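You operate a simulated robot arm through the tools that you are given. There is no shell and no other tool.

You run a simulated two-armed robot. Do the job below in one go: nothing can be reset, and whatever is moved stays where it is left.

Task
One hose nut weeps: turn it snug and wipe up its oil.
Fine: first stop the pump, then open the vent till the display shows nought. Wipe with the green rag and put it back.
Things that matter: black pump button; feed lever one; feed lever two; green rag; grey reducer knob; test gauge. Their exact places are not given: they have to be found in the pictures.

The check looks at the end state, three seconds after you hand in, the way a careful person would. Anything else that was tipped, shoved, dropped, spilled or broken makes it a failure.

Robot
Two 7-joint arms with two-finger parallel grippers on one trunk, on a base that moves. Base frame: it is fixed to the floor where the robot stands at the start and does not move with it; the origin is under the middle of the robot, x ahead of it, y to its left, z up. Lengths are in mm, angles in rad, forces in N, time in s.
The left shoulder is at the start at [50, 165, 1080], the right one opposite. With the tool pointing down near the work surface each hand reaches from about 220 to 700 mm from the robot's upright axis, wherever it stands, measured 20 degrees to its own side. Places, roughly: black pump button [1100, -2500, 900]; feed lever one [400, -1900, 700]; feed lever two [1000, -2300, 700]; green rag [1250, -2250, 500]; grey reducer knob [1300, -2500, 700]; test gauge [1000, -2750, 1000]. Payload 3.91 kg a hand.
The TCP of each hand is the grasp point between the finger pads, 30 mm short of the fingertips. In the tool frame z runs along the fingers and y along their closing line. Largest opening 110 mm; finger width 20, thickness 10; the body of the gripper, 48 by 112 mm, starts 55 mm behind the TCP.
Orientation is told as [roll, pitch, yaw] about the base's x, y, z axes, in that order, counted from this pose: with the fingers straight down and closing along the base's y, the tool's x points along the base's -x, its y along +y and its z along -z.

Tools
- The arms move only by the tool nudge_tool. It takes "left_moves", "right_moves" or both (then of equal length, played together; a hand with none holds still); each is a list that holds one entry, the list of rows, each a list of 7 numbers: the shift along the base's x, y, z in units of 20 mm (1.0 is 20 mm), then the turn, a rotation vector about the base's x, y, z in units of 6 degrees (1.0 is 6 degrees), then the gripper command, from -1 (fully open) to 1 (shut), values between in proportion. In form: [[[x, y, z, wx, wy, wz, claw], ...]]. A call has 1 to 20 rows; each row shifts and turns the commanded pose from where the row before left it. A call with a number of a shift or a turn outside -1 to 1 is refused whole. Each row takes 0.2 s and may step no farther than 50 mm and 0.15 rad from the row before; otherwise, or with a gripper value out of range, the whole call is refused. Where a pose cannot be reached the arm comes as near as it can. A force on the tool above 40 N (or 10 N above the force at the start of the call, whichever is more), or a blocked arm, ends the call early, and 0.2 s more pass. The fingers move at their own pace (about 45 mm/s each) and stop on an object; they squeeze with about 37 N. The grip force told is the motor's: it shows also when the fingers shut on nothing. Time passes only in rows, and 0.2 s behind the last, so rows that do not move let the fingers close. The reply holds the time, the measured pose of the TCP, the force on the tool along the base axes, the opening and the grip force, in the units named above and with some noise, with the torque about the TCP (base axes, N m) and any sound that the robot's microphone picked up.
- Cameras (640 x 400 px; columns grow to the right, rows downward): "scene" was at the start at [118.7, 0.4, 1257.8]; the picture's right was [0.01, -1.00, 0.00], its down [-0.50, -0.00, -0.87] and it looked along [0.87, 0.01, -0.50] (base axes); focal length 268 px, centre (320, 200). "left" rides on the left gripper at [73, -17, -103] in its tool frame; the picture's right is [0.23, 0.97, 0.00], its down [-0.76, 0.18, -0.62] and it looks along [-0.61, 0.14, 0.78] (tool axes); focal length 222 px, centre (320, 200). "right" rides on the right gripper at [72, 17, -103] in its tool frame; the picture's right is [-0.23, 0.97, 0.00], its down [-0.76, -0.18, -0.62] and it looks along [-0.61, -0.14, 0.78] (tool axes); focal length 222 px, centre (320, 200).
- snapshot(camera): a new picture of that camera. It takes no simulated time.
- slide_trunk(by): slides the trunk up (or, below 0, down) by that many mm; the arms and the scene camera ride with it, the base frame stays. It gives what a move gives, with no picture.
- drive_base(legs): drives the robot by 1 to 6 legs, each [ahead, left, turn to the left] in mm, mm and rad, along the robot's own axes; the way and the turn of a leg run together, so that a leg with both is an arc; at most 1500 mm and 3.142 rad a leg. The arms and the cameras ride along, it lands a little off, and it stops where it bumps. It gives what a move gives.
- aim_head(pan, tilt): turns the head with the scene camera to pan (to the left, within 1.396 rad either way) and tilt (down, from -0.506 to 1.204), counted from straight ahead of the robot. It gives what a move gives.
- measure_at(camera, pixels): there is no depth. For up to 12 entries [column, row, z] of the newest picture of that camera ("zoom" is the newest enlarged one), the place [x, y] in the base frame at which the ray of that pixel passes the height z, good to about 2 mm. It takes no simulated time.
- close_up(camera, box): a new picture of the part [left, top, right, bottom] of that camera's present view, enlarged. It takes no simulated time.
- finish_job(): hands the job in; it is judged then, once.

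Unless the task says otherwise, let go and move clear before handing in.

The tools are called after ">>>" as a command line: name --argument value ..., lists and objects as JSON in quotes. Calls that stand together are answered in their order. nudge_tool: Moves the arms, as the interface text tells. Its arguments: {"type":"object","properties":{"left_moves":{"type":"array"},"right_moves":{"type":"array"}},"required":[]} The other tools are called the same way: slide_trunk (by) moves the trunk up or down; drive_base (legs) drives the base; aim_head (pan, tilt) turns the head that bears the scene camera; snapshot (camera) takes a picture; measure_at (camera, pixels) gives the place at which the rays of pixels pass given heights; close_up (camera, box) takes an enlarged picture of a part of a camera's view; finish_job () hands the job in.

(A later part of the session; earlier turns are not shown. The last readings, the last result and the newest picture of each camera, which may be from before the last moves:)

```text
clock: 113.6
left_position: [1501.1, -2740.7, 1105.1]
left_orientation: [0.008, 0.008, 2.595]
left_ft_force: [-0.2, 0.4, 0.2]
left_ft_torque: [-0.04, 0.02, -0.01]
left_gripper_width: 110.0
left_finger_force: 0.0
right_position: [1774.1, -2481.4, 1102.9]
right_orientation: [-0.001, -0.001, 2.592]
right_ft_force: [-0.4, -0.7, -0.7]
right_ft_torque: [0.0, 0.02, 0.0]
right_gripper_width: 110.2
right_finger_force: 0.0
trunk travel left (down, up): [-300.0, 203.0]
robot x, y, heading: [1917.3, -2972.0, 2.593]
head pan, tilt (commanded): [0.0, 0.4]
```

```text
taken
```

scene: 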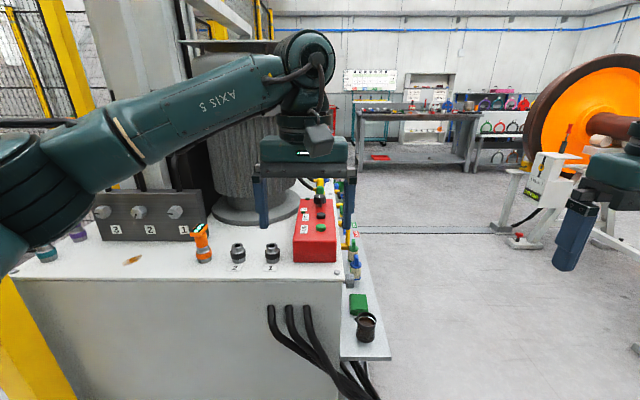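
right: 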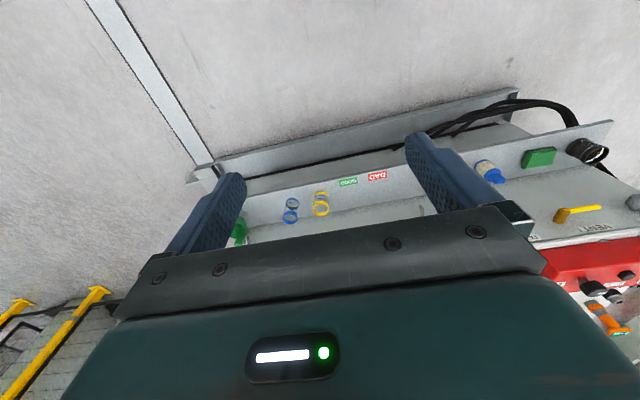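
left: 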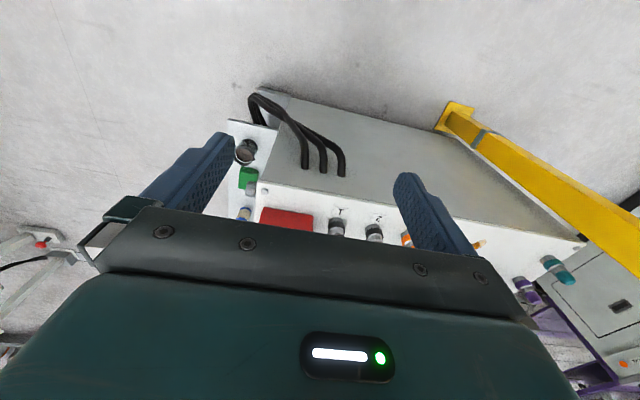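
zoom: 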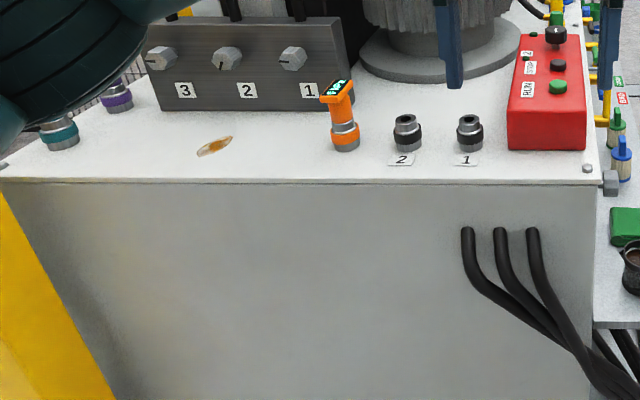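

Nut 2's witness mark points down (zoom 262,150) while nuts 1 and 3 have theirs pointing left, and the oil lies right below nut 2: so nut 2 is the loose one and needs a clockwise turn of about 80–90°. I'll measure places.

>>> measure_at --camera "scene" --pixels '[[133, 260, 787], [138, 212, 860], [138, 212, 900], [177, 212, 860], [177, 212, 900], [101, 212, 860], [101, 212, 900], [204, 261, 787], [203, 232, 870], [107, 239, 787], [208, 239, 787], [45, 262, 787]]'

>>> close_up --camera "scene" --box '[90, 190, 200, 270]'

```text
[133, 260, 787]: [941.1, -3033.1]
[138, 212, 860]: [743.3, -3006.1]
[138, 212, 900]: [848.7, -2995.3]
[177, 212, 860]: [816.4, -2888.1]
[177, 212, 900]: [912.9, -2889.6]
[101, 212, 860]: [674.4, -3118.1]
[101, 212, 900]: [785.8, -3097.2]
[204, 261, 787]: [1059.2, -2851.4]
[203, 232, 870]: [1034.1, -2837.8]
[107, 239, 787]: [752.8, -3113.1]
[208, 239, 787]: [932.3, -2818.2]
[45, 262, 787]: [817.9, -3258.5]
```

```text
5.00 times, centred on (145, 230) of scene
```

zoom: 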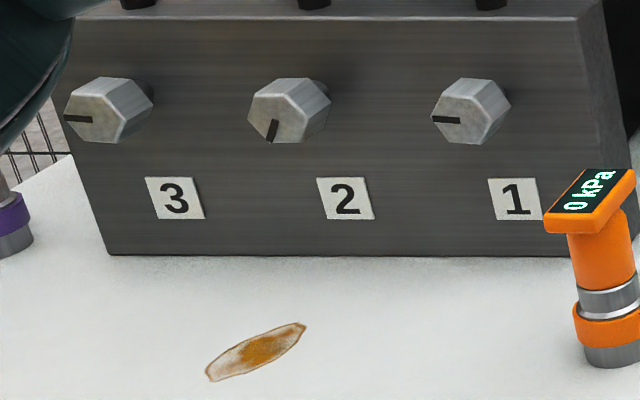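

Nut 2's front is at about s=1447, n=-744, z≈915 (bench coordinates), nuts 117 mm apart, oil patch near (941,-3033,787). The yellow post is close on the left, so I'll stand in a diagonal stance: forward 300, left 170, turn left 0.6.

>>> drive_base --legs '[[300, 0, 0], [0, 170, 0], [0, 0, 0.6]]'

>>> aim_head --pan 0.0 --tilt 0.5

>>> snapshot --camera "scene"

>>> snapshot --camera "left"

```text
clock: 119.0
left_position: [1102.4, -3014.3, 1104.3]
left_orientation: [0.007, 0.005, -3.073]
left_ft_force: [1.0, -0.6, 0.5]
left_ft_torque: [-0.04, -0.03, 0.01]
left_gripper_width: 110.0
left_finger_force: 0.1
right_position: [1176.2, -2647.3, 1102.7]
right_orientation: [0.0, 0.001, -3.076]
right_ft_force: [0.0, -0.4, 0.4]
right_ft_torque: [0.0, 0.01, 0.0]
right_gripper_width: 109.9
right_finger_force: 0.2
trunk travel left (down, up): [-300.0, 203.0]
robot x, y, heading: [1571.3, -2961.9, -3.074]
head pan, tilt (commanded): [0.0, 0.4]
```

```text
clock: 119.7
left_position: [1103.0, -3013.5, 1105.1]
left_orientation: [0.007, 0.007, -3.076]
left_ft_force: [-1.0, 0.0, 0.3]
left_ft_torque: [-0.01, -0.02, -0.01]
left_gripper_width: 110.0
left_finger_force: 0.1
right_position: [1176.2, -2646.0, 1103.5]
right_orientation: [0.002, 0.001, -3.076]
right_ft_force: [-1.0, 0.2, 0.8]
right_ft_torque: [-0.01, 0.0, 0.01]
right_gripper_width: 110.1
right_finger_force: 0.1
trunk travel left (down, up): [-300.0, 203.0]
robot x, y, heading: [1573.7, -2962.6, -3.071]
head pan, tilt (commanded): [0.0, 0.499]
```

```text
taken
```

scene: 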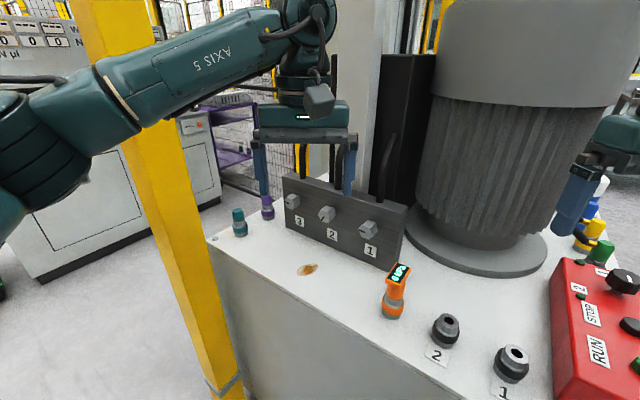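

```text
taken
```

left: 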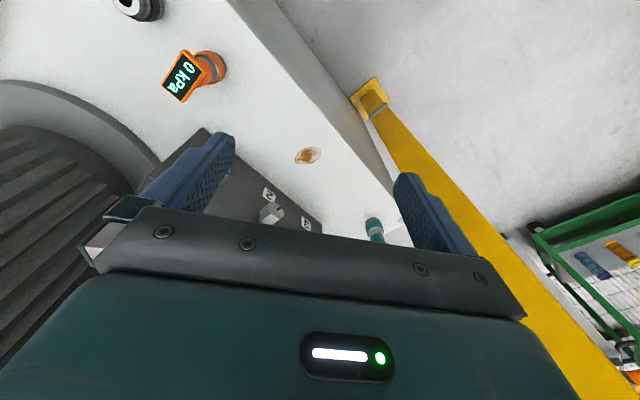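

The scene view shows all three nuts (291,201), (327,214), (368,228) and the oil at (308,269); the left camera sees a nut at (270,213) with label 2 and the patch at (308,155). I'll zoom and triangulate.

>>> close_up --camera "left" --box '[220, 130, 400, 250]'

>>> close_up --camera "scene" --box '[260, 160, 420, 300]'

>>> measure_at --camera "scene" --pixels '[[228, 393, 0], [215, 385, 0], [308, 269, 787]]'

```text
3.33 times, centred on (310, 190) of left
```

zoom: 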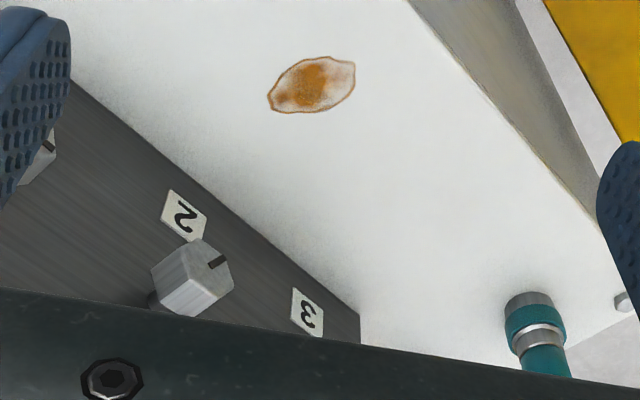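

```text
2.86 times, centred on (340, 230) of scene
```

zoom: 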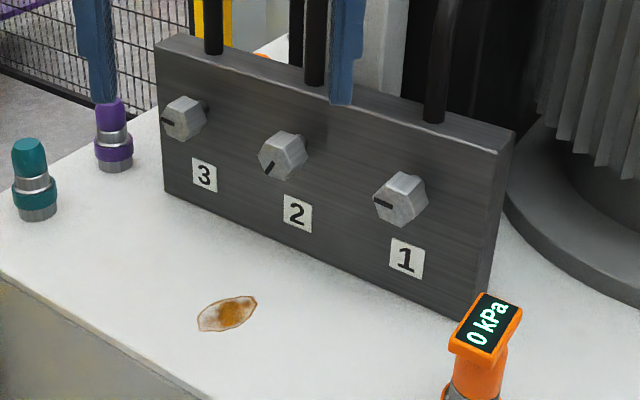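

```text
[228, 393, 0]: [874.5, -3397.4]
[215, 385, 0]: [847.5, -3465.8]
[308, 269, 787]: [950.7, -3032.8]
```

>>> close_up --camera "scene" --box '[310, 195, 350, 230]'

>>> measure_at --camera "zoom" --pixels '[[270, 215, 900], [270, 215, 920], [270, 215, 940]]'

>>> close_up --camera "left" --box '[250, 190, 300, 235]'

>>> measure_at --camera "zoom" --pixels '[[400, 200, 900], [400, 200, 920], [400, 200, 940]]'

```text
11.43 times, centred on (330, 212) of scene
```

zoom: 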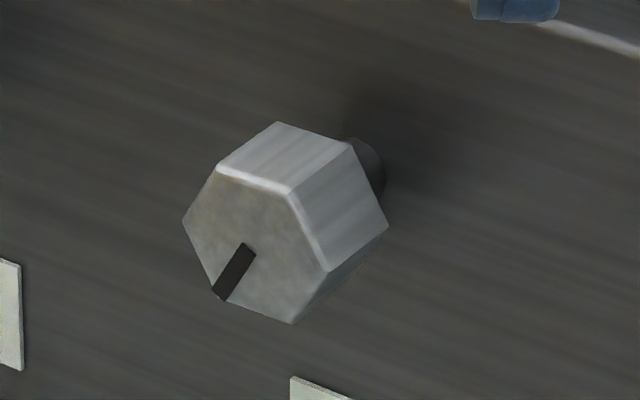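

```text
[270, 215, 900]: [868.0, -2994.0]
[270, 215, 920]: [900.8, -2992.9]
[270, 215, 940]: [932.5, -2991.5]
```

```text
8.89 times, centred on (275, 212) of left
```

zoom: 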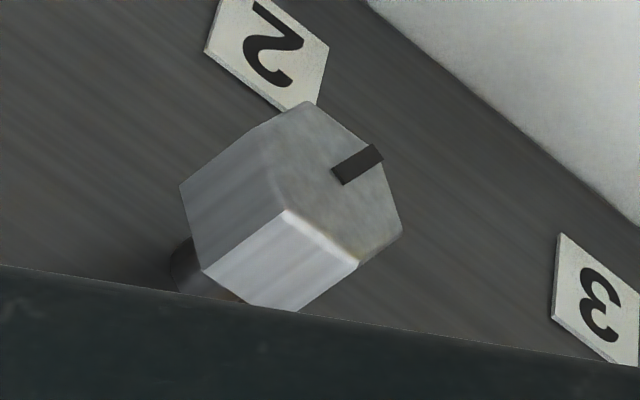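

```text
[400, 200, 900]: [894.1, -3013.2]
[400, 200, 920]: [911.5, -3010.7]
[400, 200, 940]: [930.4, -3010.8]
```

The zoom shows nut 2's hex clearly: flats on top and bottom, mark at the lower-left vertex, 60° anticlockwise from where nuts 1 and 3 have theirs. Measuring its face centre from both cameras.

>>> measure_at --camera "zoom" --pixels '[[332, 183, 900], [332, 183, 920], [332, 183, 940], [402, 232, 920], [258, 140, 920]]'

>>> close_up --camera "scene" --box '[310, 195, 350, 230]'

>>> measure_at --camera "zoom" --pixels '[[256, 245, 900], [256, 245, 920], [256, 245, 940], [184, 222, 920], [328, 270, 920]]'

```text
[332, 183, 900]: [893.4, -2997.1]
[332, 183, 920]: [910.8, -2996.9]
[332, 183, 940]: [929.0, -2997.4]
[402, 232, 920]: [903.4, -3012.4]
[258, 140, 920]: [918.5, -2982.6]
```

```text
11.43 times, centred on (330, 212) of scene
```

zoom: 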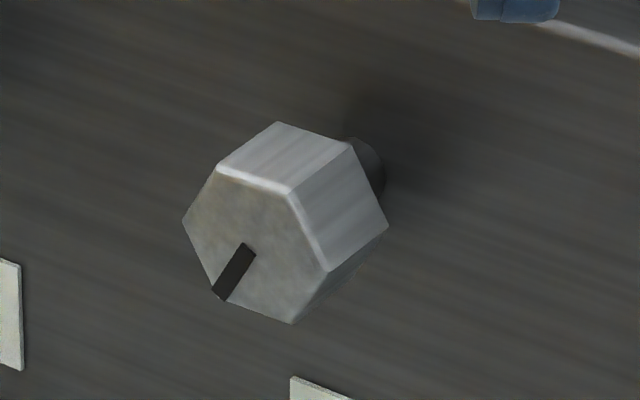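

```text
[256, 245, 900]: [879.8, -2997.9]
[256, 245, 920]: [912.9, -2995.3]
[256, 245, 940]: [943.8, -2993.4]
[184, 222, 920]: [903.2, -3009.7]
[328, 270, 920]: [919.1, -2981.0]
```

Nut 2's face centre is at about (909,-2996.5,918), 33 mm across corners. I'll measure the nut's length along its axis.

>>> measure_at --camera "zoom" --pixels '[[218, 168, 932], [278, 122, 932], [288, 192, 932], [350, 147, 932], [328, 270, 918], [388, 226, 918], [375, 170, 918]]'

```text
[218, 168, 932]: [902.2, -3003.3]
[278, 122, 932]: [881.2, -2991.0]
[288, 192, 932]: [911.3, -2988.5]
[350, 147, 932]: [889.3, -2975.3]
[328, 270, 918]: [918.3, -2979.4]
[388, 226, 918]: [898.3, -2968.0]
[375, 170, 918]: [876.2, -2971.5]
```

Nut 2's centre is near (898,-2990,918), axis heading ≈2.60, 25 mm long, 28.6 mm across flats. I'll turn the left hand at its present safe height: yaw to the nut axis, lean 30° left, pitch 40° forward, fingers opened to 60 mm.

>>> nudge_tool --left_moves '[[[0, 0, 0, 0, 0, -0.972, -0.09], [0, 0, 0, 0, 0, -0.972, -0.09], [0, 0, 0, 0, 0, -0.972, -0.09], [0, 0, 0, 0, 0, -0.972, -0.09], [0, 0, 0, 0, 0, -0.972, -0.09], [0, 0, 0, 0, 0, -0.972, -0.09], [0, 0, 0, 0.857, -0.515, 0, -0.09], [0, 0, 0, 0.857, -0.515, 0, -0.09], [0, 0, 0, 0.857, -0.515, 0, -0.09], [0, 0, 0, 0.857, -0.515, 0, -0.09], [0, 0, 0, 0.857, -0.515, 0, -0.09], [0, 0, 0, 0.425, 0.706, 0.476, -0.09], [0, 0, 0, 0.425, 0.706, 0.476, -0.09], [0, 0, 0, 0.425, 0.706, 0.476, -0.09], [0, 0, 0, 0.425, 0.706, 0.476, -0.09], [0, 0, 0, 0.425, 0.706, 0.476, -0.09], [0, 0, 0, 0.425, 0.706, 0.476, -0.09], [0, 0, 0, 0.425, 0.706, 0.476, -0.09]]]'

>>> snapshot --camera "scene"

>>> snapshot --camera "left"

```text
clock: 123.5
left_position: [1102.6, -3014.1, 1106.4]
left_orientation: [-0.635, -0.586, 2.993]
left_ft_force: [-0.3, -0.9, -0.1]
left_ft_torque: [0.02, -0.02, 0.01]
left_gripper_width: 60.0
left_finger_force: 0.1
right_position: [1175.2, -2647.4, 1103.8]
right_orientation: [0.001, 0.0, -3.075]
right_ft_force: [0.5, 0.9, -0.1]
right_ft_torque: [-0.02, 0.03, 0.0]
right_gripper_width: 110.0
right_finger_force: 0.0
trunk travel left (down, up): [-300.0, 203.0]
robot x, y, heading: [1574.2, -2959.0, -3.072]
head pan, tilt (commanded): [0.0, 0.499]
```

```text
taken
```

scene: 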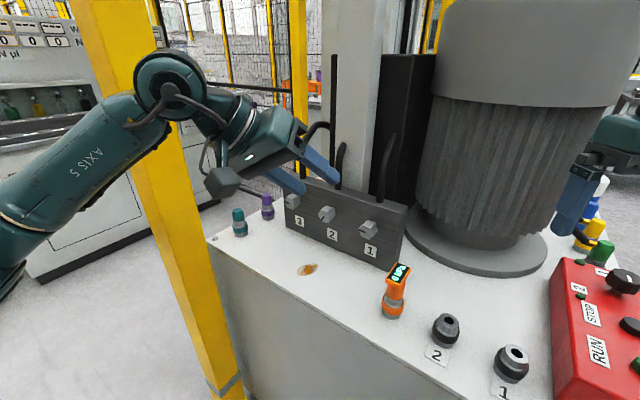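

```text
taken
```

left: 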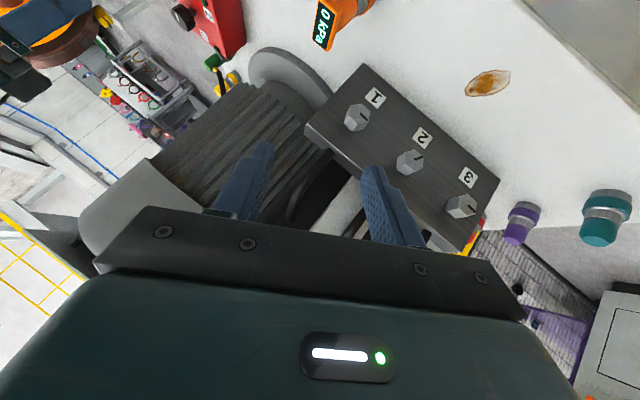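

The hand took the pose exactly, but the wrist joint (scene 170,90) comes close to the yellow post. I'll instead grip the next pair of flats: roll the hand 60° clockwise to lean right and pitch a bit more, which keeps the arm away from the post.

>>> nudge_tool --left_moves '[[[0, 0, 0, -0.857, 0.515, 0, -0.09], [0, 0, 0, -0.857, 0.515, 0, -0.09], [0, 0, 0, -0.857, 0.515, 0, -0.09], [0, 0, 0, -0.857, 0.515, 0, -0.09], [0, 0, 0, -0.857, 0.515, 0, -0.09], [0, 0, 0, -0.857, 0.515, 0, -0.09], [0, 0, 0, -0.857, 0.515, 0, -0.09], [0, 0, 0, -0.857, 0.515, 0, -0.09], [0, 0, 0, -0.857, 0.515, 0, -0.09], [0, 0, 0, -0.857, 0.515, 0, -0.09], [0, 0, 0, 0.372, 0.619, -0.417, -0.09], [0, 0, 0, 0.372, 0.619, -0.417, -0.09], [0, 0, 0, 0.372, 0.619, -0.417, -0.09], [0, 0, 0, 0.372, 0.619, -0.417, -0.09]]]'

>>> snapshot --camera "scene"

>>> snapshot --camera "left"

```text
clock: 126.5
left_position: [1103.6, -3014.9, 1104.5]
left_orientation: [0.86, -0.843, 1.892]
left_ft_force: [-0.9, 0.0, 0.3]
left_ft_torque: [0.01, -0.02, 0.02]
left_gripper_width: 60.0
left_finger_force: 0.0
right_position: [1175.2, -2646.1, 1102.6]
right_orientation: [-0.001, 0.0, -3.075]
right_ft_force: [0.3, 0.0, 0.1]
right_ft_torque: [-0.01, 0.03, 0.0]
right_gripper_width: 110.1
right_finger_force: 0.1
trunk travel left (down, up): [-300.0, 203.0]
robot x, y, heading: [1577.1, -2958.8, -3.081]
head pan, tilt (commanded): [0.0, 0.499]
```

```text
taken
```

scene: 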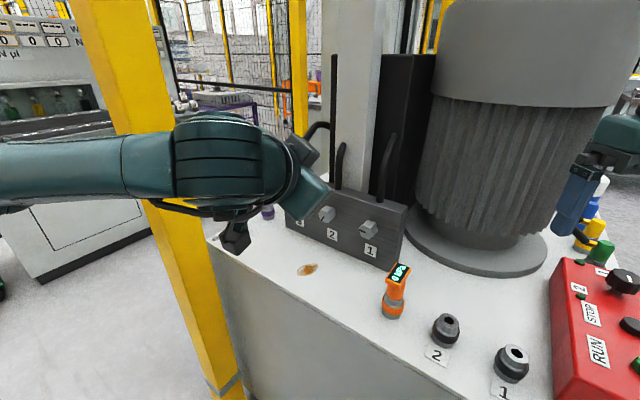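

```text
taken
```

left: 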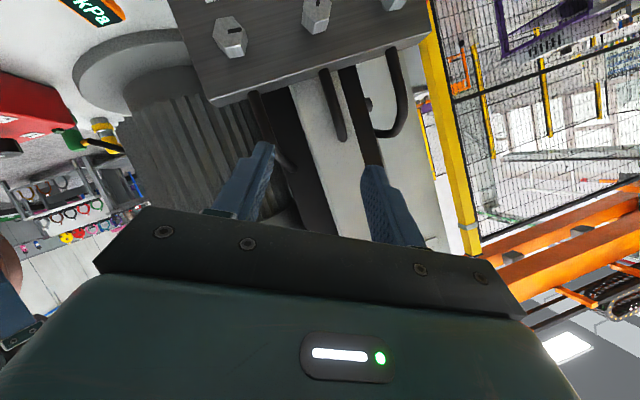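

The hand now leans right with the nuts ahead and the forearm well in front of the post. I'll go to the pre-grasp point about 110 mm back from nut 2.

>>> nudge_tool --left_moves '[[[-0.78, 0, -0.99, 0, 0, 0, -0.09], [-0.78, 0, -0.99, 0, 0, 0, -0.09], [-0.78, 0, -0.99, 0, 0, 0, -0.09], [-0.78, 0, -0.99, 0, 0, 0, -0.09], [-0.78, 0, -0.99, 0, 0, 0, -0.09], [-0.78, 0, -0.99, 0, 0, 0, -0.09], [-0.78, 0, -0.99, 0, 0, 0, -0.09]]]'

>>> snapshot --camera "scene"

>>> snapshot --camera "left"

```text
clock: 128.1
left_position: [992.5, -3012.1, 964.8]
left_orientation: [0.859, -0.842, 1.893]
left_ft_force: [-0.2, 0.0, -0.8]
left_ft_torque: [0.0, -0.01, 0.03]
left_gripper_width: 60.2
left_finger_force: 0.0
right_position: [1174.0, -2646.8, 1104.2]
right_orientation: [0.0, 0.001, -3.076]
right_ft_force: [0.1, -0.3, 0.3]
right_ft_torque: [0.02, 0.0, 0.0]
right_gripper_width: 109.9
right_finger_force: 0.2
trunk travel left (down, up): [-300.0, 203.0]
robot x, y, heading: [1576.3, -2961.0, -3.08]
head pan, tilt (commanded): [0.0, 0.499]
```

```text
taken
```

scene: 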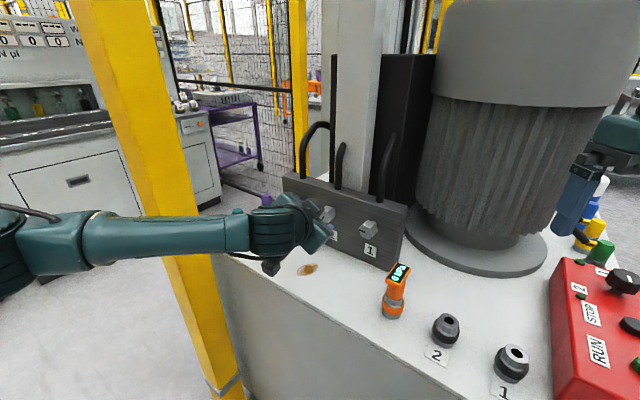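

```text
taken
```

left: 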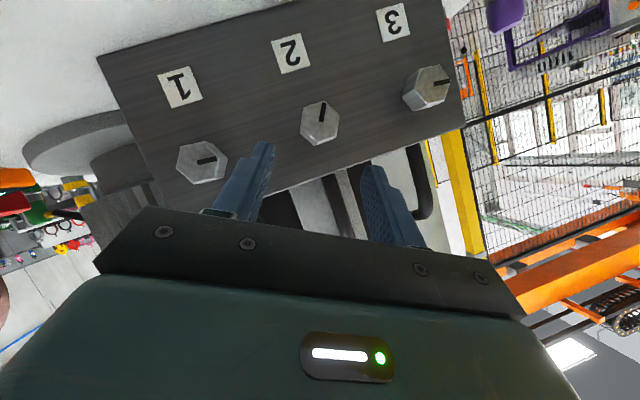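

Nut 2 sits at left view (320,122), right on the finger centre line. I'll zoom to check flats against the finger pads.

>>> close_up --camera "left" --box '[250, 80, 390, 200]'

>>> measure_at --camera "zoom" --pixels '[[320, 150, 918], [320, 150, 914], [320, 150, 922]]'

```text
3.33 times, centred on (320, 140) of left
```

zoom: 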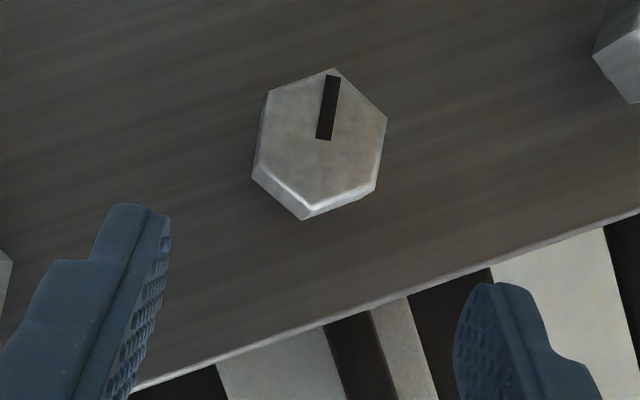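

```text
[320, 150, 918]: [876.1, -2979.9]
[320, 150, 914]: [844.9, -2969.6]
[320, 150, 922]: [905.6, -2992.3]
```

The nut's flats line up with the pads and it is centred. I'll advance 107 mm along the fingers so the pads straddle nut 2, still open.

>>> nudge_tool --left_moves '[[[-0.777, 0.198, -0.386, 0, 0, 0, -0.09], [-0.777, 0.198, -0.386, 0, 0, 0, -0.09], [-0.777, 0.198, -0.386, 0, 0, 0, -0.09], [-0.777, 0.198, -0.386, 0, 0, 0, -0.09], [-0.777, 0.198, -0.386, 0, 0, 0, -0.09], [-0.777, 0.198, -0.386, 0, 0, 0, -0.09]]]'

>>> snapshot --camera "scene"

>>> close_up --camera "left" --box '[200, 60, 440, 260]'

>>> close_up --camera "scene" --box '[260, 160, 420, 300]'

```text
clock: 129.5
left_position: [907.3, -2991.0, 920.9]
left_orientation: [0.858, -0.842, 1.89]
left_ft_force: [8.7, -4.3, 3.2]
left_ft_torque: [-0.06, -0.13, -0.29]
left_gripper_width: 59.7
left_finger_force: 0.0
right_position: [1175.7, -2646.8, 1103.7]
right_orientation: [-0.001, 0.0, -3.075]
right_ft_force: [-0.3, 0.8, 0.7]
right_ft_torque: [-0.02, 0.03, 0.0]
right_gripper_width: 109.9
right_finger_force: 0.1
trunk travel left (down, up): [-300.0, 203.0]
robot x, y, heading: [1574.9, -2961.4, -3.075]
head pan, tilt (commanded): [0.0, 0.499]
stopped in row 6 (left hand): the force on the tool passed its limit at 48 N (the readings are from after the stop); the commanded pose is now the measured one
```

```text
taken
```

scene: 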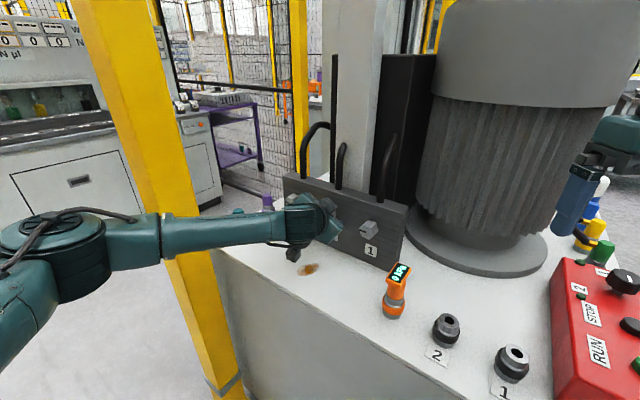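

```text
2.00 times, centred on (320, 160) of left
```

zoom: 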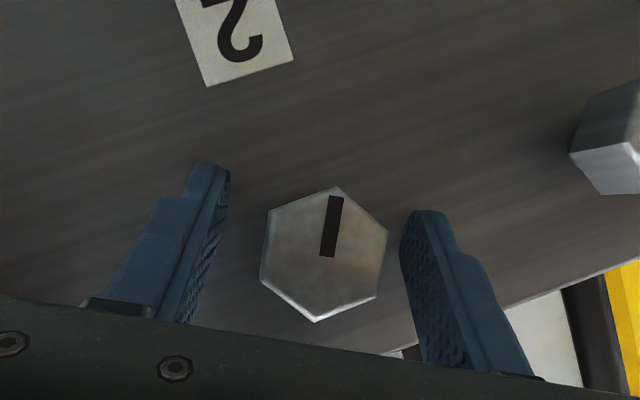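

```text
2.86 times, centred on (340, 230) of scene
```

zoom: 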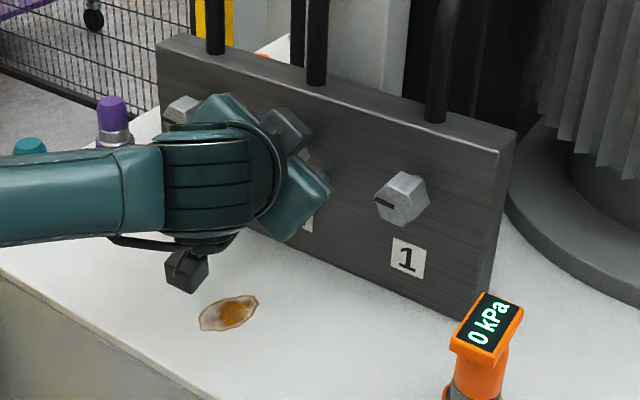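

The fingertips touched the manifold face (48 N stop), with nut 2 centred between the pads. I'll back off 8 mm along the fingers and then close on the nut.

>>> nudge_tool --left_moves '[[[0.35, -0.09, 0.174, 0, 0, 0, -0.09], [0, 0, 0, 0, 0, 0, 1], [0, 0, 0, 0, 0, 0, 1], [0, 0, 0, 0, 0, 0, 1], [0, 0, 0, 0, 0, 0, 1]]]'

>>> close_up --camera "left" --box '[200, 60, 440, 260]'

```text
clock: 130.7
left_position: [912.4, -2993.1, 922.4]
left_orientation: [0.857, -0.839, 1.894]
left_ft_force: [-0.6, -0.2, -0.2]
left_ft_torque: [-0.19, -0.29, -0.02]
left_gripper_width: 37.5
left_finger_force: 45.3
right_position: [1175.6, -2647.1, 1103.0]
right_orientation: [0.002, 0.001, -3.076]
right_ft_force: [0.4, -0.1, 0.9]
right_ft_torque: [0.0, 0.01, -0.01]
right_gripper_width: 110.2
right_finger_force: 0.1
trunk travel left (down, up): [-300.0, 203.0]
robot x, y, heading: [1577.4, -2958.7, -3.07]
head pan, tilt (commanded): [0.0, 0.499]
```

```text
2.00 times, centred on (320, 160) of left
```

zoom: 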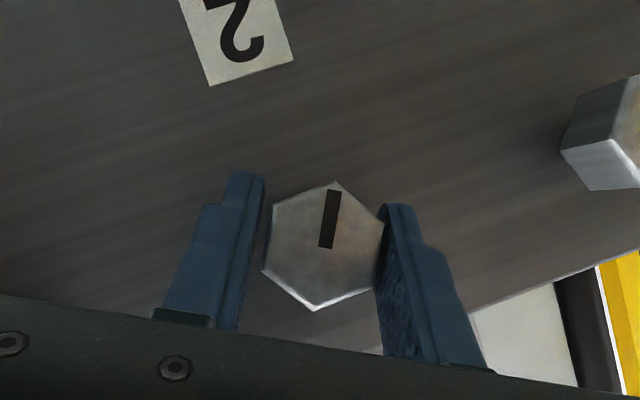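

The fingers stopped at 37.5 mm with 45 N. I'll hold two rows to see whether they've settled.

>>> nudge_tool --left_moves '[[[0, 0, 0, 0, 0, 0, 1], [0, 0, 0, 0, 0, 0, 1], [0, 0, 0, 0, 0, 0, 1]]]'

>>> close_up --camera "left" --box '[260, 120, 400, 230]'

```text
clock: 131.5
left_position: [913.6, -2992.2, 923.6]
left_orientation: [0.856, -0.84, 1.894]
left_ft_force: [0.1, -1.5, -0.1]
left_ft_torque: [-0.22, -0.29, -0.1]
left_gripper_width: 37.7
left_finger_force: 45.2
right_position: [1174.6, -2646.8, 1102.5]
right_orientation: [0.0, 0.0, -3.073]
right_ft_force: [0.1, 0.5, 0.3]
right_ft_torque: [-0.01, -0.01, 0.01]
right_gripper_width: 109.8
right_finger_force: 0.1
trunk travel left (down, up): [-300.0, 203.0]
robot x, y, heading: [1578.0, -2960.5, -3.071]
head pan, tilt (commanded): [0.0, 0.499]
```

```text
3.64 times, centred on (330, 175) of left
```

zoom: 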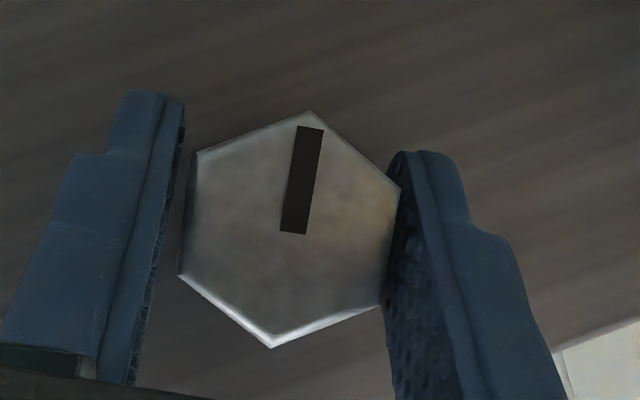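

The grip settled at 37.7 mm, a little more than the flats I measured (~30 mm). I'll look from the scene camera to see how the fingers sit on the nut.

>>> close_up --camera "scene" --box '[300, 185, 360, 240]'

>>> snapshot --camera "right"

>>> close_up --camera "left" --box '[280, 140, 370, 220]'

```text
7.27 times, centred on (330, 212) of scene
```

zoom: 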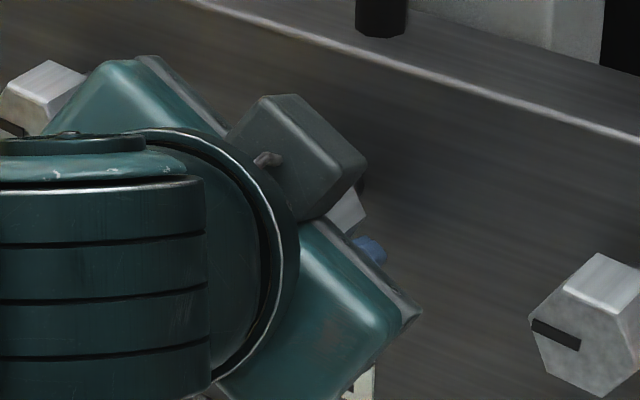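

```text
taken
```

right: 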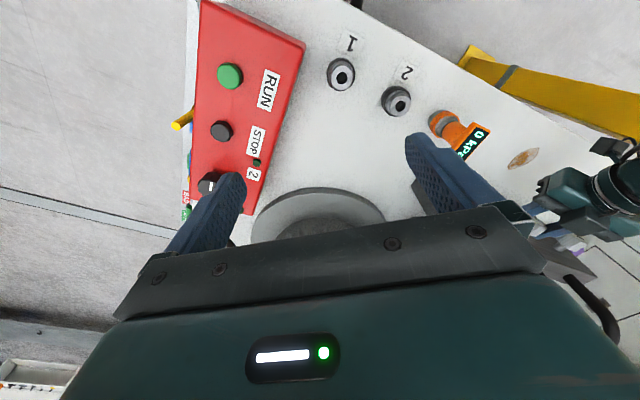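

```text
5.00 times, centred on (325, 180) of left
```

zoom: 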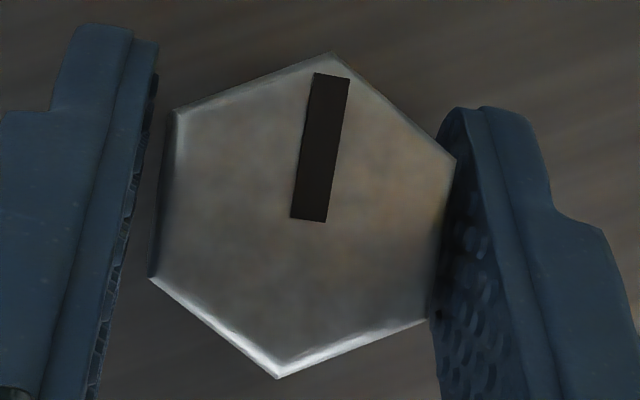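

The hex faces look within 3° of the pads and the nut is centred, so I take the 37.7 mm as the nut's gripping size. I'll try a 12° clockwise turn about the nut axis and watch the mark and torque.

>>> nudge_tool --left_moves '[[[0.0156, 0.026, -0.0197, -0.857, 0.515, 0, 1], [0.0144, 0.024, -0.0228, -0.857, 0.515, 0, 1]]]'

>>> close_up --camera "left" --box '[200, 60, 440, 260]'

```text
clock: 132.1
left_position: [913.3, -2993.0, 922.3]
left_orientation: [1.066, -0.692, 1.748]
left_ft_force: [-1.9, -4.5, -0.7]
left_ft_torque: [0.26, 0.41, -0.68]
left_gripper_width: 37.7
left_finger_force: 44.9
right_position: [1173.6, -2646.3, 1104.2]
right_orientation: [0.0, -0.002, -3.075]
right_ft_force: [-0.9, 0.5, -0.3]
right_ft_torque: [-0.01, -0.01, 0.01]
right_gripper_width: 110.2
right_finger_force: 0.0
trunk travel left (down, up): [-300.0, 203.0]
robot x, y, heading: [1576.8, -2961.2, -3.074]
head pan, tilt (commanded): [0.0, 0.499]
```

```text
2.00 times, centred on (320, 160) of left
```

zoom: 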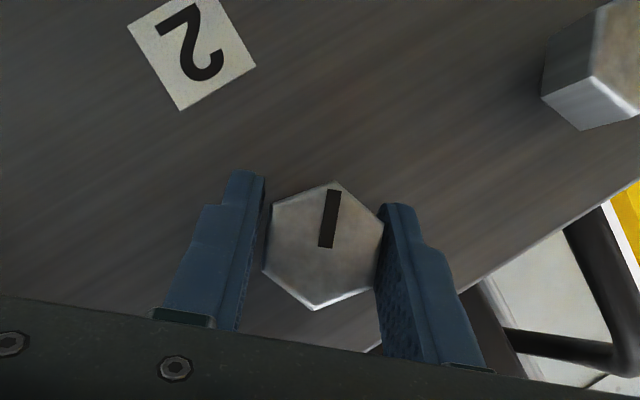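

The nut turns with the fingers (the mark keeps its place between the pads while label 2 turned). I'll continue in small portions.

>>> nudge_tool --left_moves '[[[0.0132, 0.0219, -0.0256, -0.857, 0.515, 0, 1], [0.0117, 0.0195, -0.0281, -0.857, 0.515, 0, 1], [0.0101, 0.0168, -0.0303, -0.857, 0.515, 0, 1]]]'

>>> snapshot --camera "left"

>>> snapshot --camera "scene"

```text
clock: 132.9
left_position: [912.8, -2992.5, 920.9]
left_orientation: [1.295, -0.442, 1.627]
left_ft_force: [-7.3, -5.7, 5.6]
left_ft_torque: [-0.1, -0.12, -0.21]
left_gripper_width: 37.5
left_finger_force: 45.3
right_position: [1173.5, -2648.0, 1104.1]
right_orientation: [0.0, 0.0, -3.074]
right_ft_force: [0.8, -0.7, 0.5]
right_ft_torque: [0.0, 0.04, 0.02]
right_gripper_width: 110.2
right_finger_force: 0.0
trunk travel left (down, up): [-300.0, 203.0]
robot x, y, heading: [1573.4, -2962.2, -3.072]
head pan, tilt (commanded): [0.0, 0.499]
```

```text
taken
```

left: 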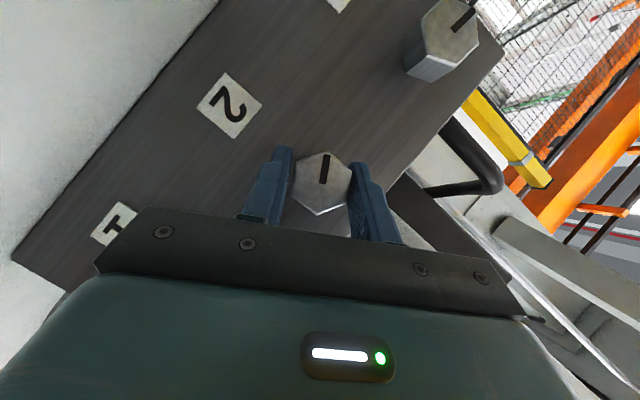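

```text
taken
```

scene: 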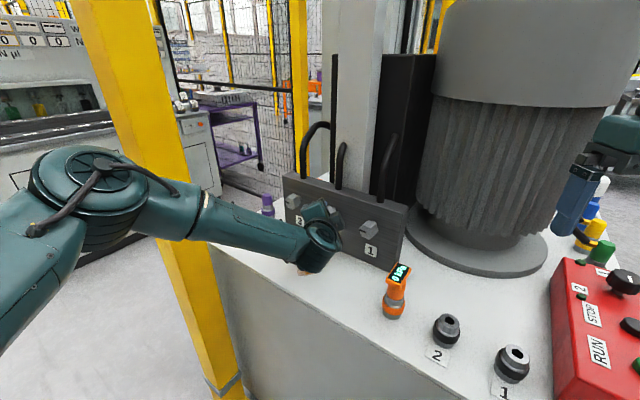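

Half the turn is done: nut 2's mark at (325,165) still lags nut 3's mark (465,18) by about 30–35°. I'll go on three more rows.

>>> nudge_tool --left_moves '[[[0.0084, 0.0141, -0.0322, -0.857, 0.515, 0, 1], [0.0067, 0.0111, -0.0337, -0.857, 0.515, 0, 1], [0.0048, 0.008, -0.0349, -0.857, 0.515, 0, 1]]]'

>>> snapshot --camera "left"

>>> snapshot --camera "scene"

```text
clock: 133.7
left_position: [913.7, -2991.8, 921.0]
left_orientation: [1.473, -0.177, 1.573]
left_ft_force: [-11.9, -8.0, 11.7]
left_ft_torque: [0.16, 0.31, -0.17]
left_gripper_width: 37.4
left_finger_force: 45.1
right_position: [1175.1, -2647.8, 1103.4]
right_orientation: [0.001, -0.001, -3.075]
right_ft_force: [0.5, 0.2, -0.4]
right_ft_torque: [-0.04, 0.0, 0.02]
right_gripper_width: 110.1
right_finger_force: 0.2
trunk travel left (down, up): [-300.0, 203.0]
robot x, y, heading: [1576.4, -2957.6, -3.071]
head pan, tilt (commanded): [0.0, 0.499]
```

```text
taken
```

left: 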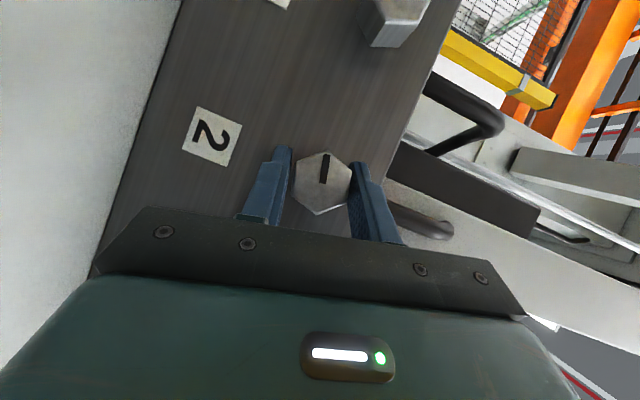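

```text
taken
```

scene: 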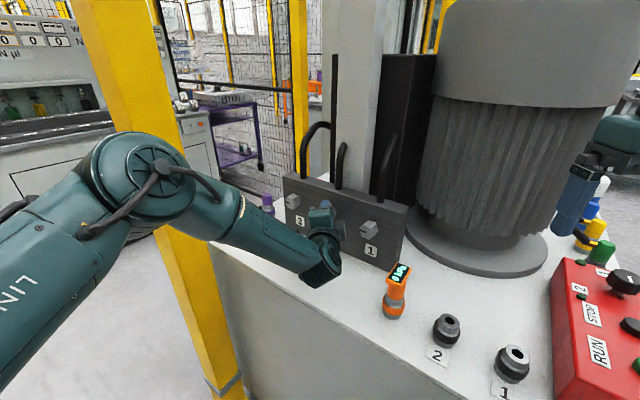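

The turn goes on smoothly (48° so far), but a side force of about 18 N is building because my orbit correction is a bit too large. I'll turn 6° more while easing up and to the left slightly.

>>> nudge_tool --left_moves '[[[-0.03, -0.05, 0.05, -0.857, 0.515, 0, 1]]]'

>>> snapshot --camera "left"

```text
clock: 134.1
left_position: [915.2, -2990.5, 920.1]
left_orientation: [1.514, -0.087, 1.574]
left_ft_force: [-13.2, -14.8, 4.8]
left_ft_torque: [0.21, 0.42, -0.46]
left_gripper_width: 37.5
left_finger_force: 45.2
left hand out of reach, approached as far as the arm can: row 1
right_position: [1174.3, -2648.4, 1102.6]
right_orientation: [-0.001, 0.003, -3.076]
right_ft_force: [0.3, 0.3, -0.2]
right_ft_torque: [0.01, 0.0, -0.03]
right_gripper_width: 109.9
right_finger_force: 0.1
trunk travel left (down, up): [-300.0, 203.0]
robot x, y, heading: [1575.6, -2959.1, -3.07]
head pan, tilt (commanded): [0.0, 0.499]
```

```text
taken
```

left: 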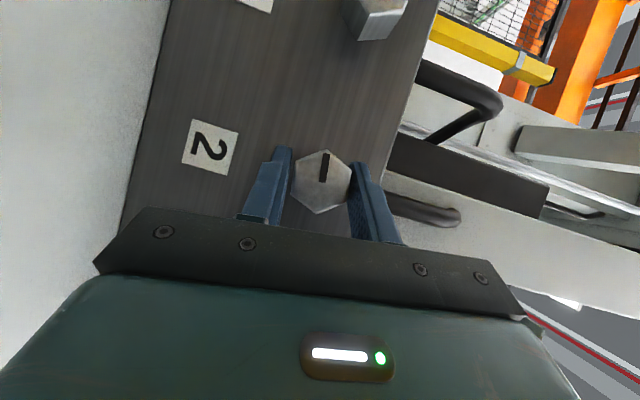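

The arm is at its limit after about 53° of turn. I'll let go of the nut, draw straight back, and look at the marks.

>>> nudge_tool --left_moves '[[[0, 0, 0, 0, 0, 0, -0.09], [0, 0, 0, 0, 0, 0, -0.09], [0, 0, 0, 0, 0, 0, -0.09], [0.8, 0, 0.05, 0, 0, 0, -0.09], [0.8, 0, 0.05, 0, 0, 0, -0.09], [0.8, 0, 0.05, 0, 0, 0, -0.09], [0.8, 0, 0.05, 0, 0, 0, -0.09], [0.8, 0, 0.05, 0, 0, 0, -0.09], [0.8, 0, 0.05, 0, 0, 0, -0.09]]]'

>>> snapshot --camera "left"

>>> close_up --camera "scene" --box '[260, 160, 420, 300]'

```text
clock: 136.1
left_position: [1012.6, -2986.5, 927.8]
left_orientation: [1.522, -0.089, 1.565]
left_ft_force: [0.5, 0.1, 0.2]
left_ft_torque: [0.01, 0.0, 0.01]
left_gripper_width: 59.9
left_finger_force: 0.0
right_position: [1175.0, -2646.0, 1103.8]
right_orientation: [-0.001, -0.001, -3.076]
right_ft_force: [0.7, -0.7, 0.1]
right_ft_torque: [0.0, -0.01, 0.01]
right_gripper_width: 109.9
right_finger_force: 0.2
trunk travel left (down, up): [-300.0, 203.0]
robot x, y, heading: [1577.3, -2958.8, -3.076]
head pan, tilt (commanded): [0.0, 0.499]
```

```text
taken
```

left: 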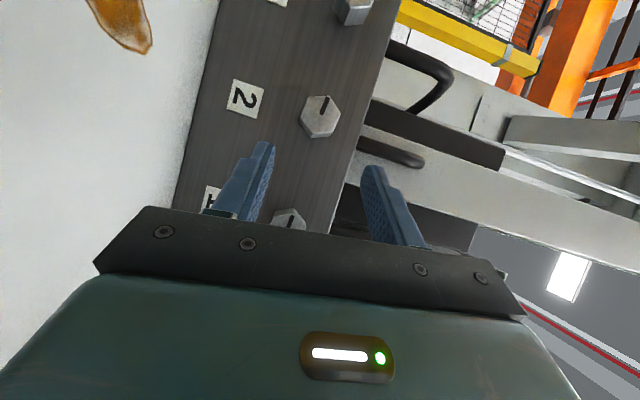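

```text
2.86 times, centred on (340, 230) of scene
```

zoom: 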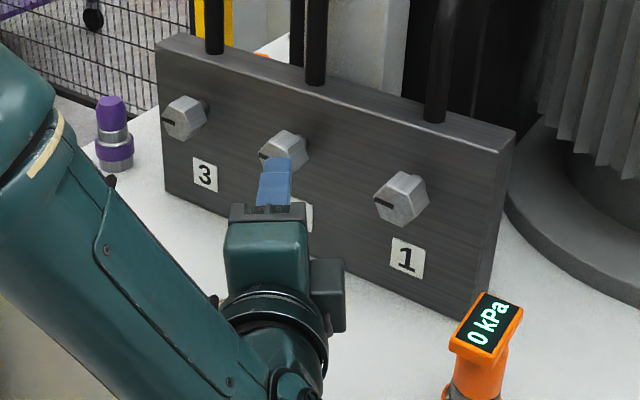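

The nut kept its new position. I'll zoom to compare the marks of the three nuts.

>>> close_up --camera "scene" --box '[280, 185, 390, 245]'

>>> close_up --camera "left" --box '[260, 0, 400, 230]'

```text
5.82 times, centred on (335, 215) of scene
```

zoom: 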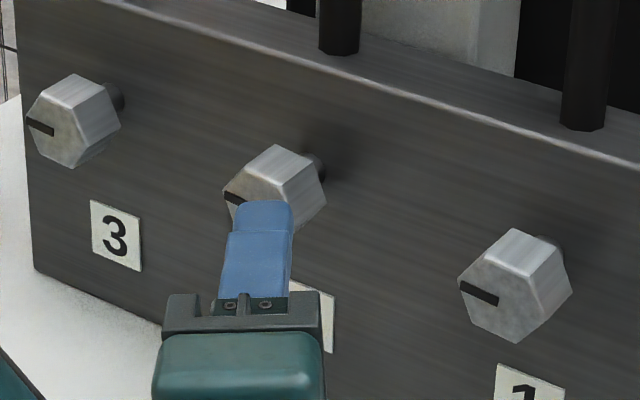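

```text
1.74 times, centred on (330, 115) of left
```

zoom: 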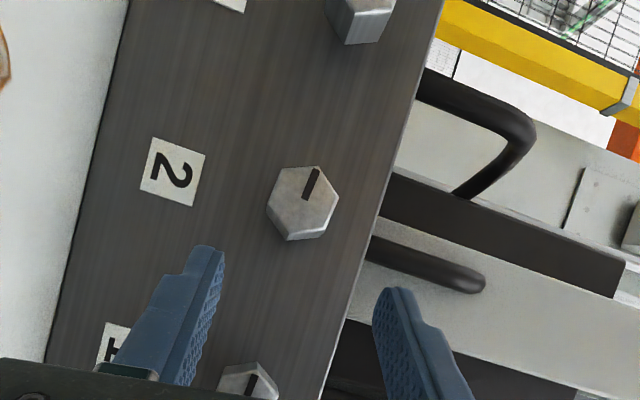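

Nut 2's mark (zoom 235,198) now points left like those of nuts 1 and 3, within a few degrees. I'll roll the hand back and lift it to get a clear view before checking the snugness.

>>> nudge_tool --left_moves '[[[0.5, -0.15, 0.3, 0.849, -0.51, 0, -0.09], [0.5, -0.15, 0.98, 0.849, -0.51, 0, -0.09], [0.5, -0.15, 0.98, 0.849, -0.51, 0, -0.09], [0.5, -0.15, 0.98, 0.849, -0.51, 0, -0.09], [0.5, -0.15, 0.98, 0.849, -0.51, 0, -0.09], [0.5, -0.15, 0.98, 0.849, -0.51, 0, -0.09], [0.5, -0.15, 0.98, 0.849, -0.51, 0, -0.09], [0.5, -0.15, 0.98, 0.849, -0.51, 0, -0.09], [0.5, -0.15, 0.98, 0.849, -0.51, 0, -0.09]]]'

>>> snapshot --camera "left"

>>> close_up --camera "scene" --box '[280, 185, 390, 245]'

```text
clock: 138.1
left_position: [1100.9, -3014.3, 1091.3]
left_orientation: [0.865, -0.835, 1.887]
left_ft_force: [0.2, 0.0, -0.3]
left_ft_torque: [-0.04, -0.01, 0.0]
left_gripper_width: 60.0
left_finger_force: 0.0
right_position: [1175.0, -2647.4, 1103.9]
right_orientation: [0.0, 0.001, -3.076]
right_ft_force: [-0.6, 0.7, 0.3]
right_ft_torque: [0.01, 0.05, -0.01]
right_gripper_width: 109.7
right_finger_force: 0.0
trunk travel left (down, up): [-300.0, 203.0]
robot x, y, heading: [1577.4, -2961.5, -3.073]
head pan, tilt (commanded): [0.0, 0.499]
```

```text
taken
```

left: 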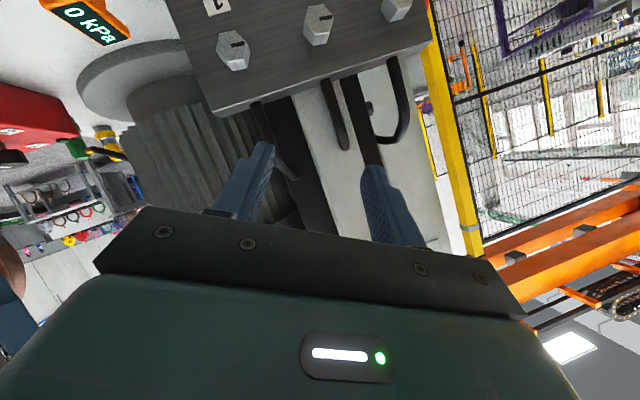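

```text
5.82 times, centred on (335, 215) of scene
```

zoom: 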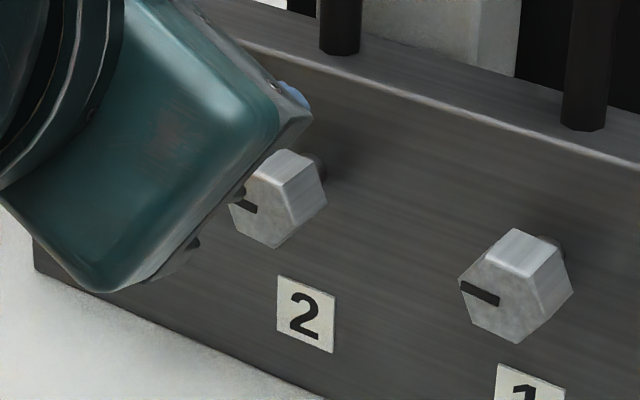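

>>> close_up --camera "left" --box '[200, 0, 420, 90]'

>>> close_up --camera "scene" --box '[305, 195, 385, 245]'

```text
2.91 times, centred on (310, 45) of left
```

zoom: 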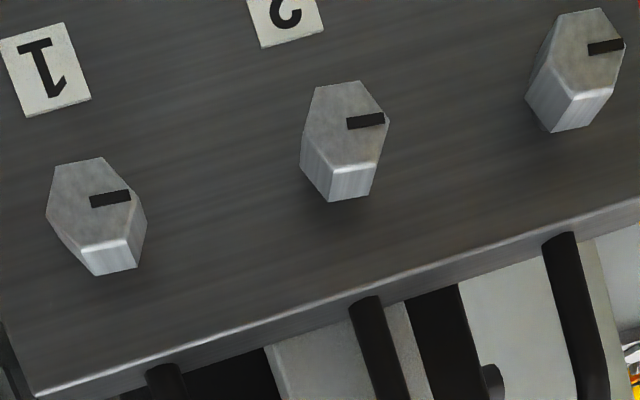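

```text
8.00 times, centred on (345, 220) of scene
```

zoom: 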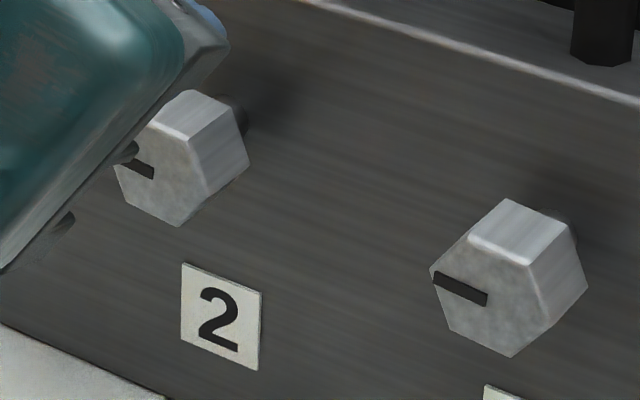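

All three marks now run parallel (left zoom slopes -11°, -9°, -10°), so nut 2 is at the same place as the tight ones. I'll take hold once more at the same grip and test gently that it is really snug.

>>> nudge_tool --left_moves '[[[-0.657, -0.03, -0.866, 0, 0, 0, -0.09], [-0.657, -0.03, -0.866, 0, 0, 0, -0.09], [-0.657, -0.03, -0.866, 0, 0, 0, -0.09], [-0.657, -0.03, -0.866, 0, 0, 0, -0.09], [-0.657, -0.03, -0.866, 0, 0, 0, -0.09], [-0.657, -0.03, -0.866, 0, 0, 0, -0.09], [-0.657, -0.03, -0.866, 0, 0, 0, -0.09]]]'

>>> close_up --camera "left" --box '[160, 60, 480, 240]'

```text
clock: 139.7
left_position: [1008.6, -3019.7, 969.0]
left_orientation: [0.869, -0.836, 1.886]
left_ft_force: [0.2, 1.1, -0.3]
left_ft_torque: [0.02, 0.04, 0.0]
left_gripper_width: 60.1
left_finger_force: 0.1
right_position: [1174.6, -2647.3, 1103.4]
right_orientation: [-0.001, 0.002, -3.077]
right_ft_force: [0.2, -0.9, 0.0]
right_ft_torque: [0.02, -0.02, 0.0]
right_gripper_width: 110.0
right_finger_force: 0.0
trunk travel left (down, up): [-300.0, 203.0]
robot x, y, heading: [1572.8, -2962.4, -3.073]
head pan, tilt (commanded): [0.0, 0.499]
```

```text
2.00 times, centred on (320, 150) of left
```

zoom: 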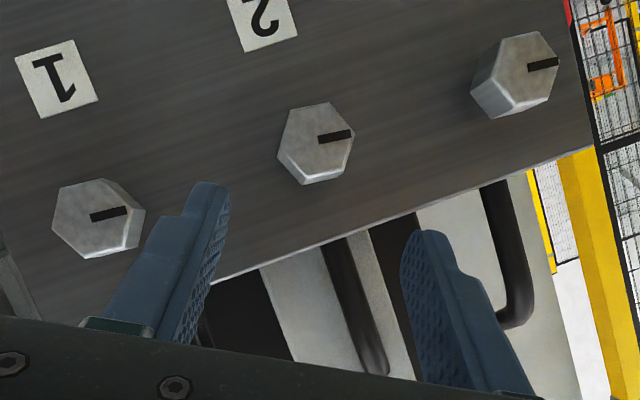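

>>> nudge_tool --left_moves '[[[-0.799, 0.204, -0.392, 0, 0, 0, -0.09], [-0.799, 0.204, -0.392, 0, 0, 0, -0.09], [-0.799, 0.204, -0.392, 0, 0, 0, -0.09], [-0.799, 0.204, -0.392, 0, 0, 0, -0.09], [-0.799, 0.204, -0.392, 0, 0, 0, -0.09], [-0.79, 0.204, -0.392, 0, 0, 0, -0.09], [0, 0, 0, 0, 0, 0, 1], [0, 0, 0, 0, 0, 0, 1], [0, 0, 0, 0, 0, 0, 1], [0, 0, 0, 0, 0, 0, 1]]]'

>>> snapshot --camera "left"

```text
clock: 141.9
left_position: [913.7, -2994.0, 923.9]
left_orientation: [0.865, -0.835, 1.886]
left_ft_force: [1.4, 2.2, -2.8]
left_ft_torque: [0.11, 0.16, -0.27]
left_gripper_width: 36.9
left_finger_force: 45.1
right_position: [1174.3, -2646.3, 1103.0]
right_orientation: [-0.001, 0.0, -3.077]
right_ft_force: [-0.2, -0.5, -0.6]
right_ft_torque: [0.0, 0.01, -0.02]
right_gripper_width: 109.6
right_finger_force: 0.0
trunk travel left (down, up): [-300.0, 203.0]
robot x, y, heading: [1580.1, -2957.4, -3.073]
head pan, tilt (commanded): [0.0, 0.499]
```

```text
taken
```

left: 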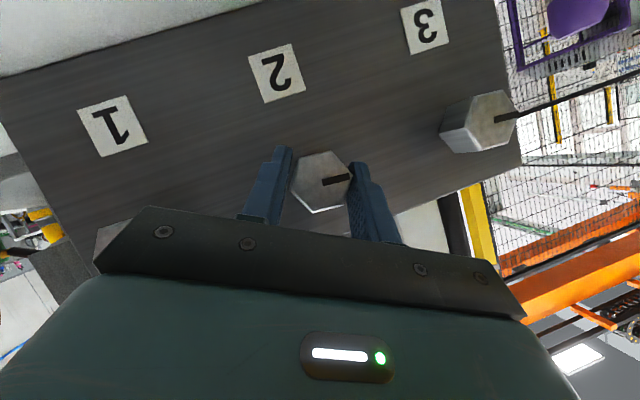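

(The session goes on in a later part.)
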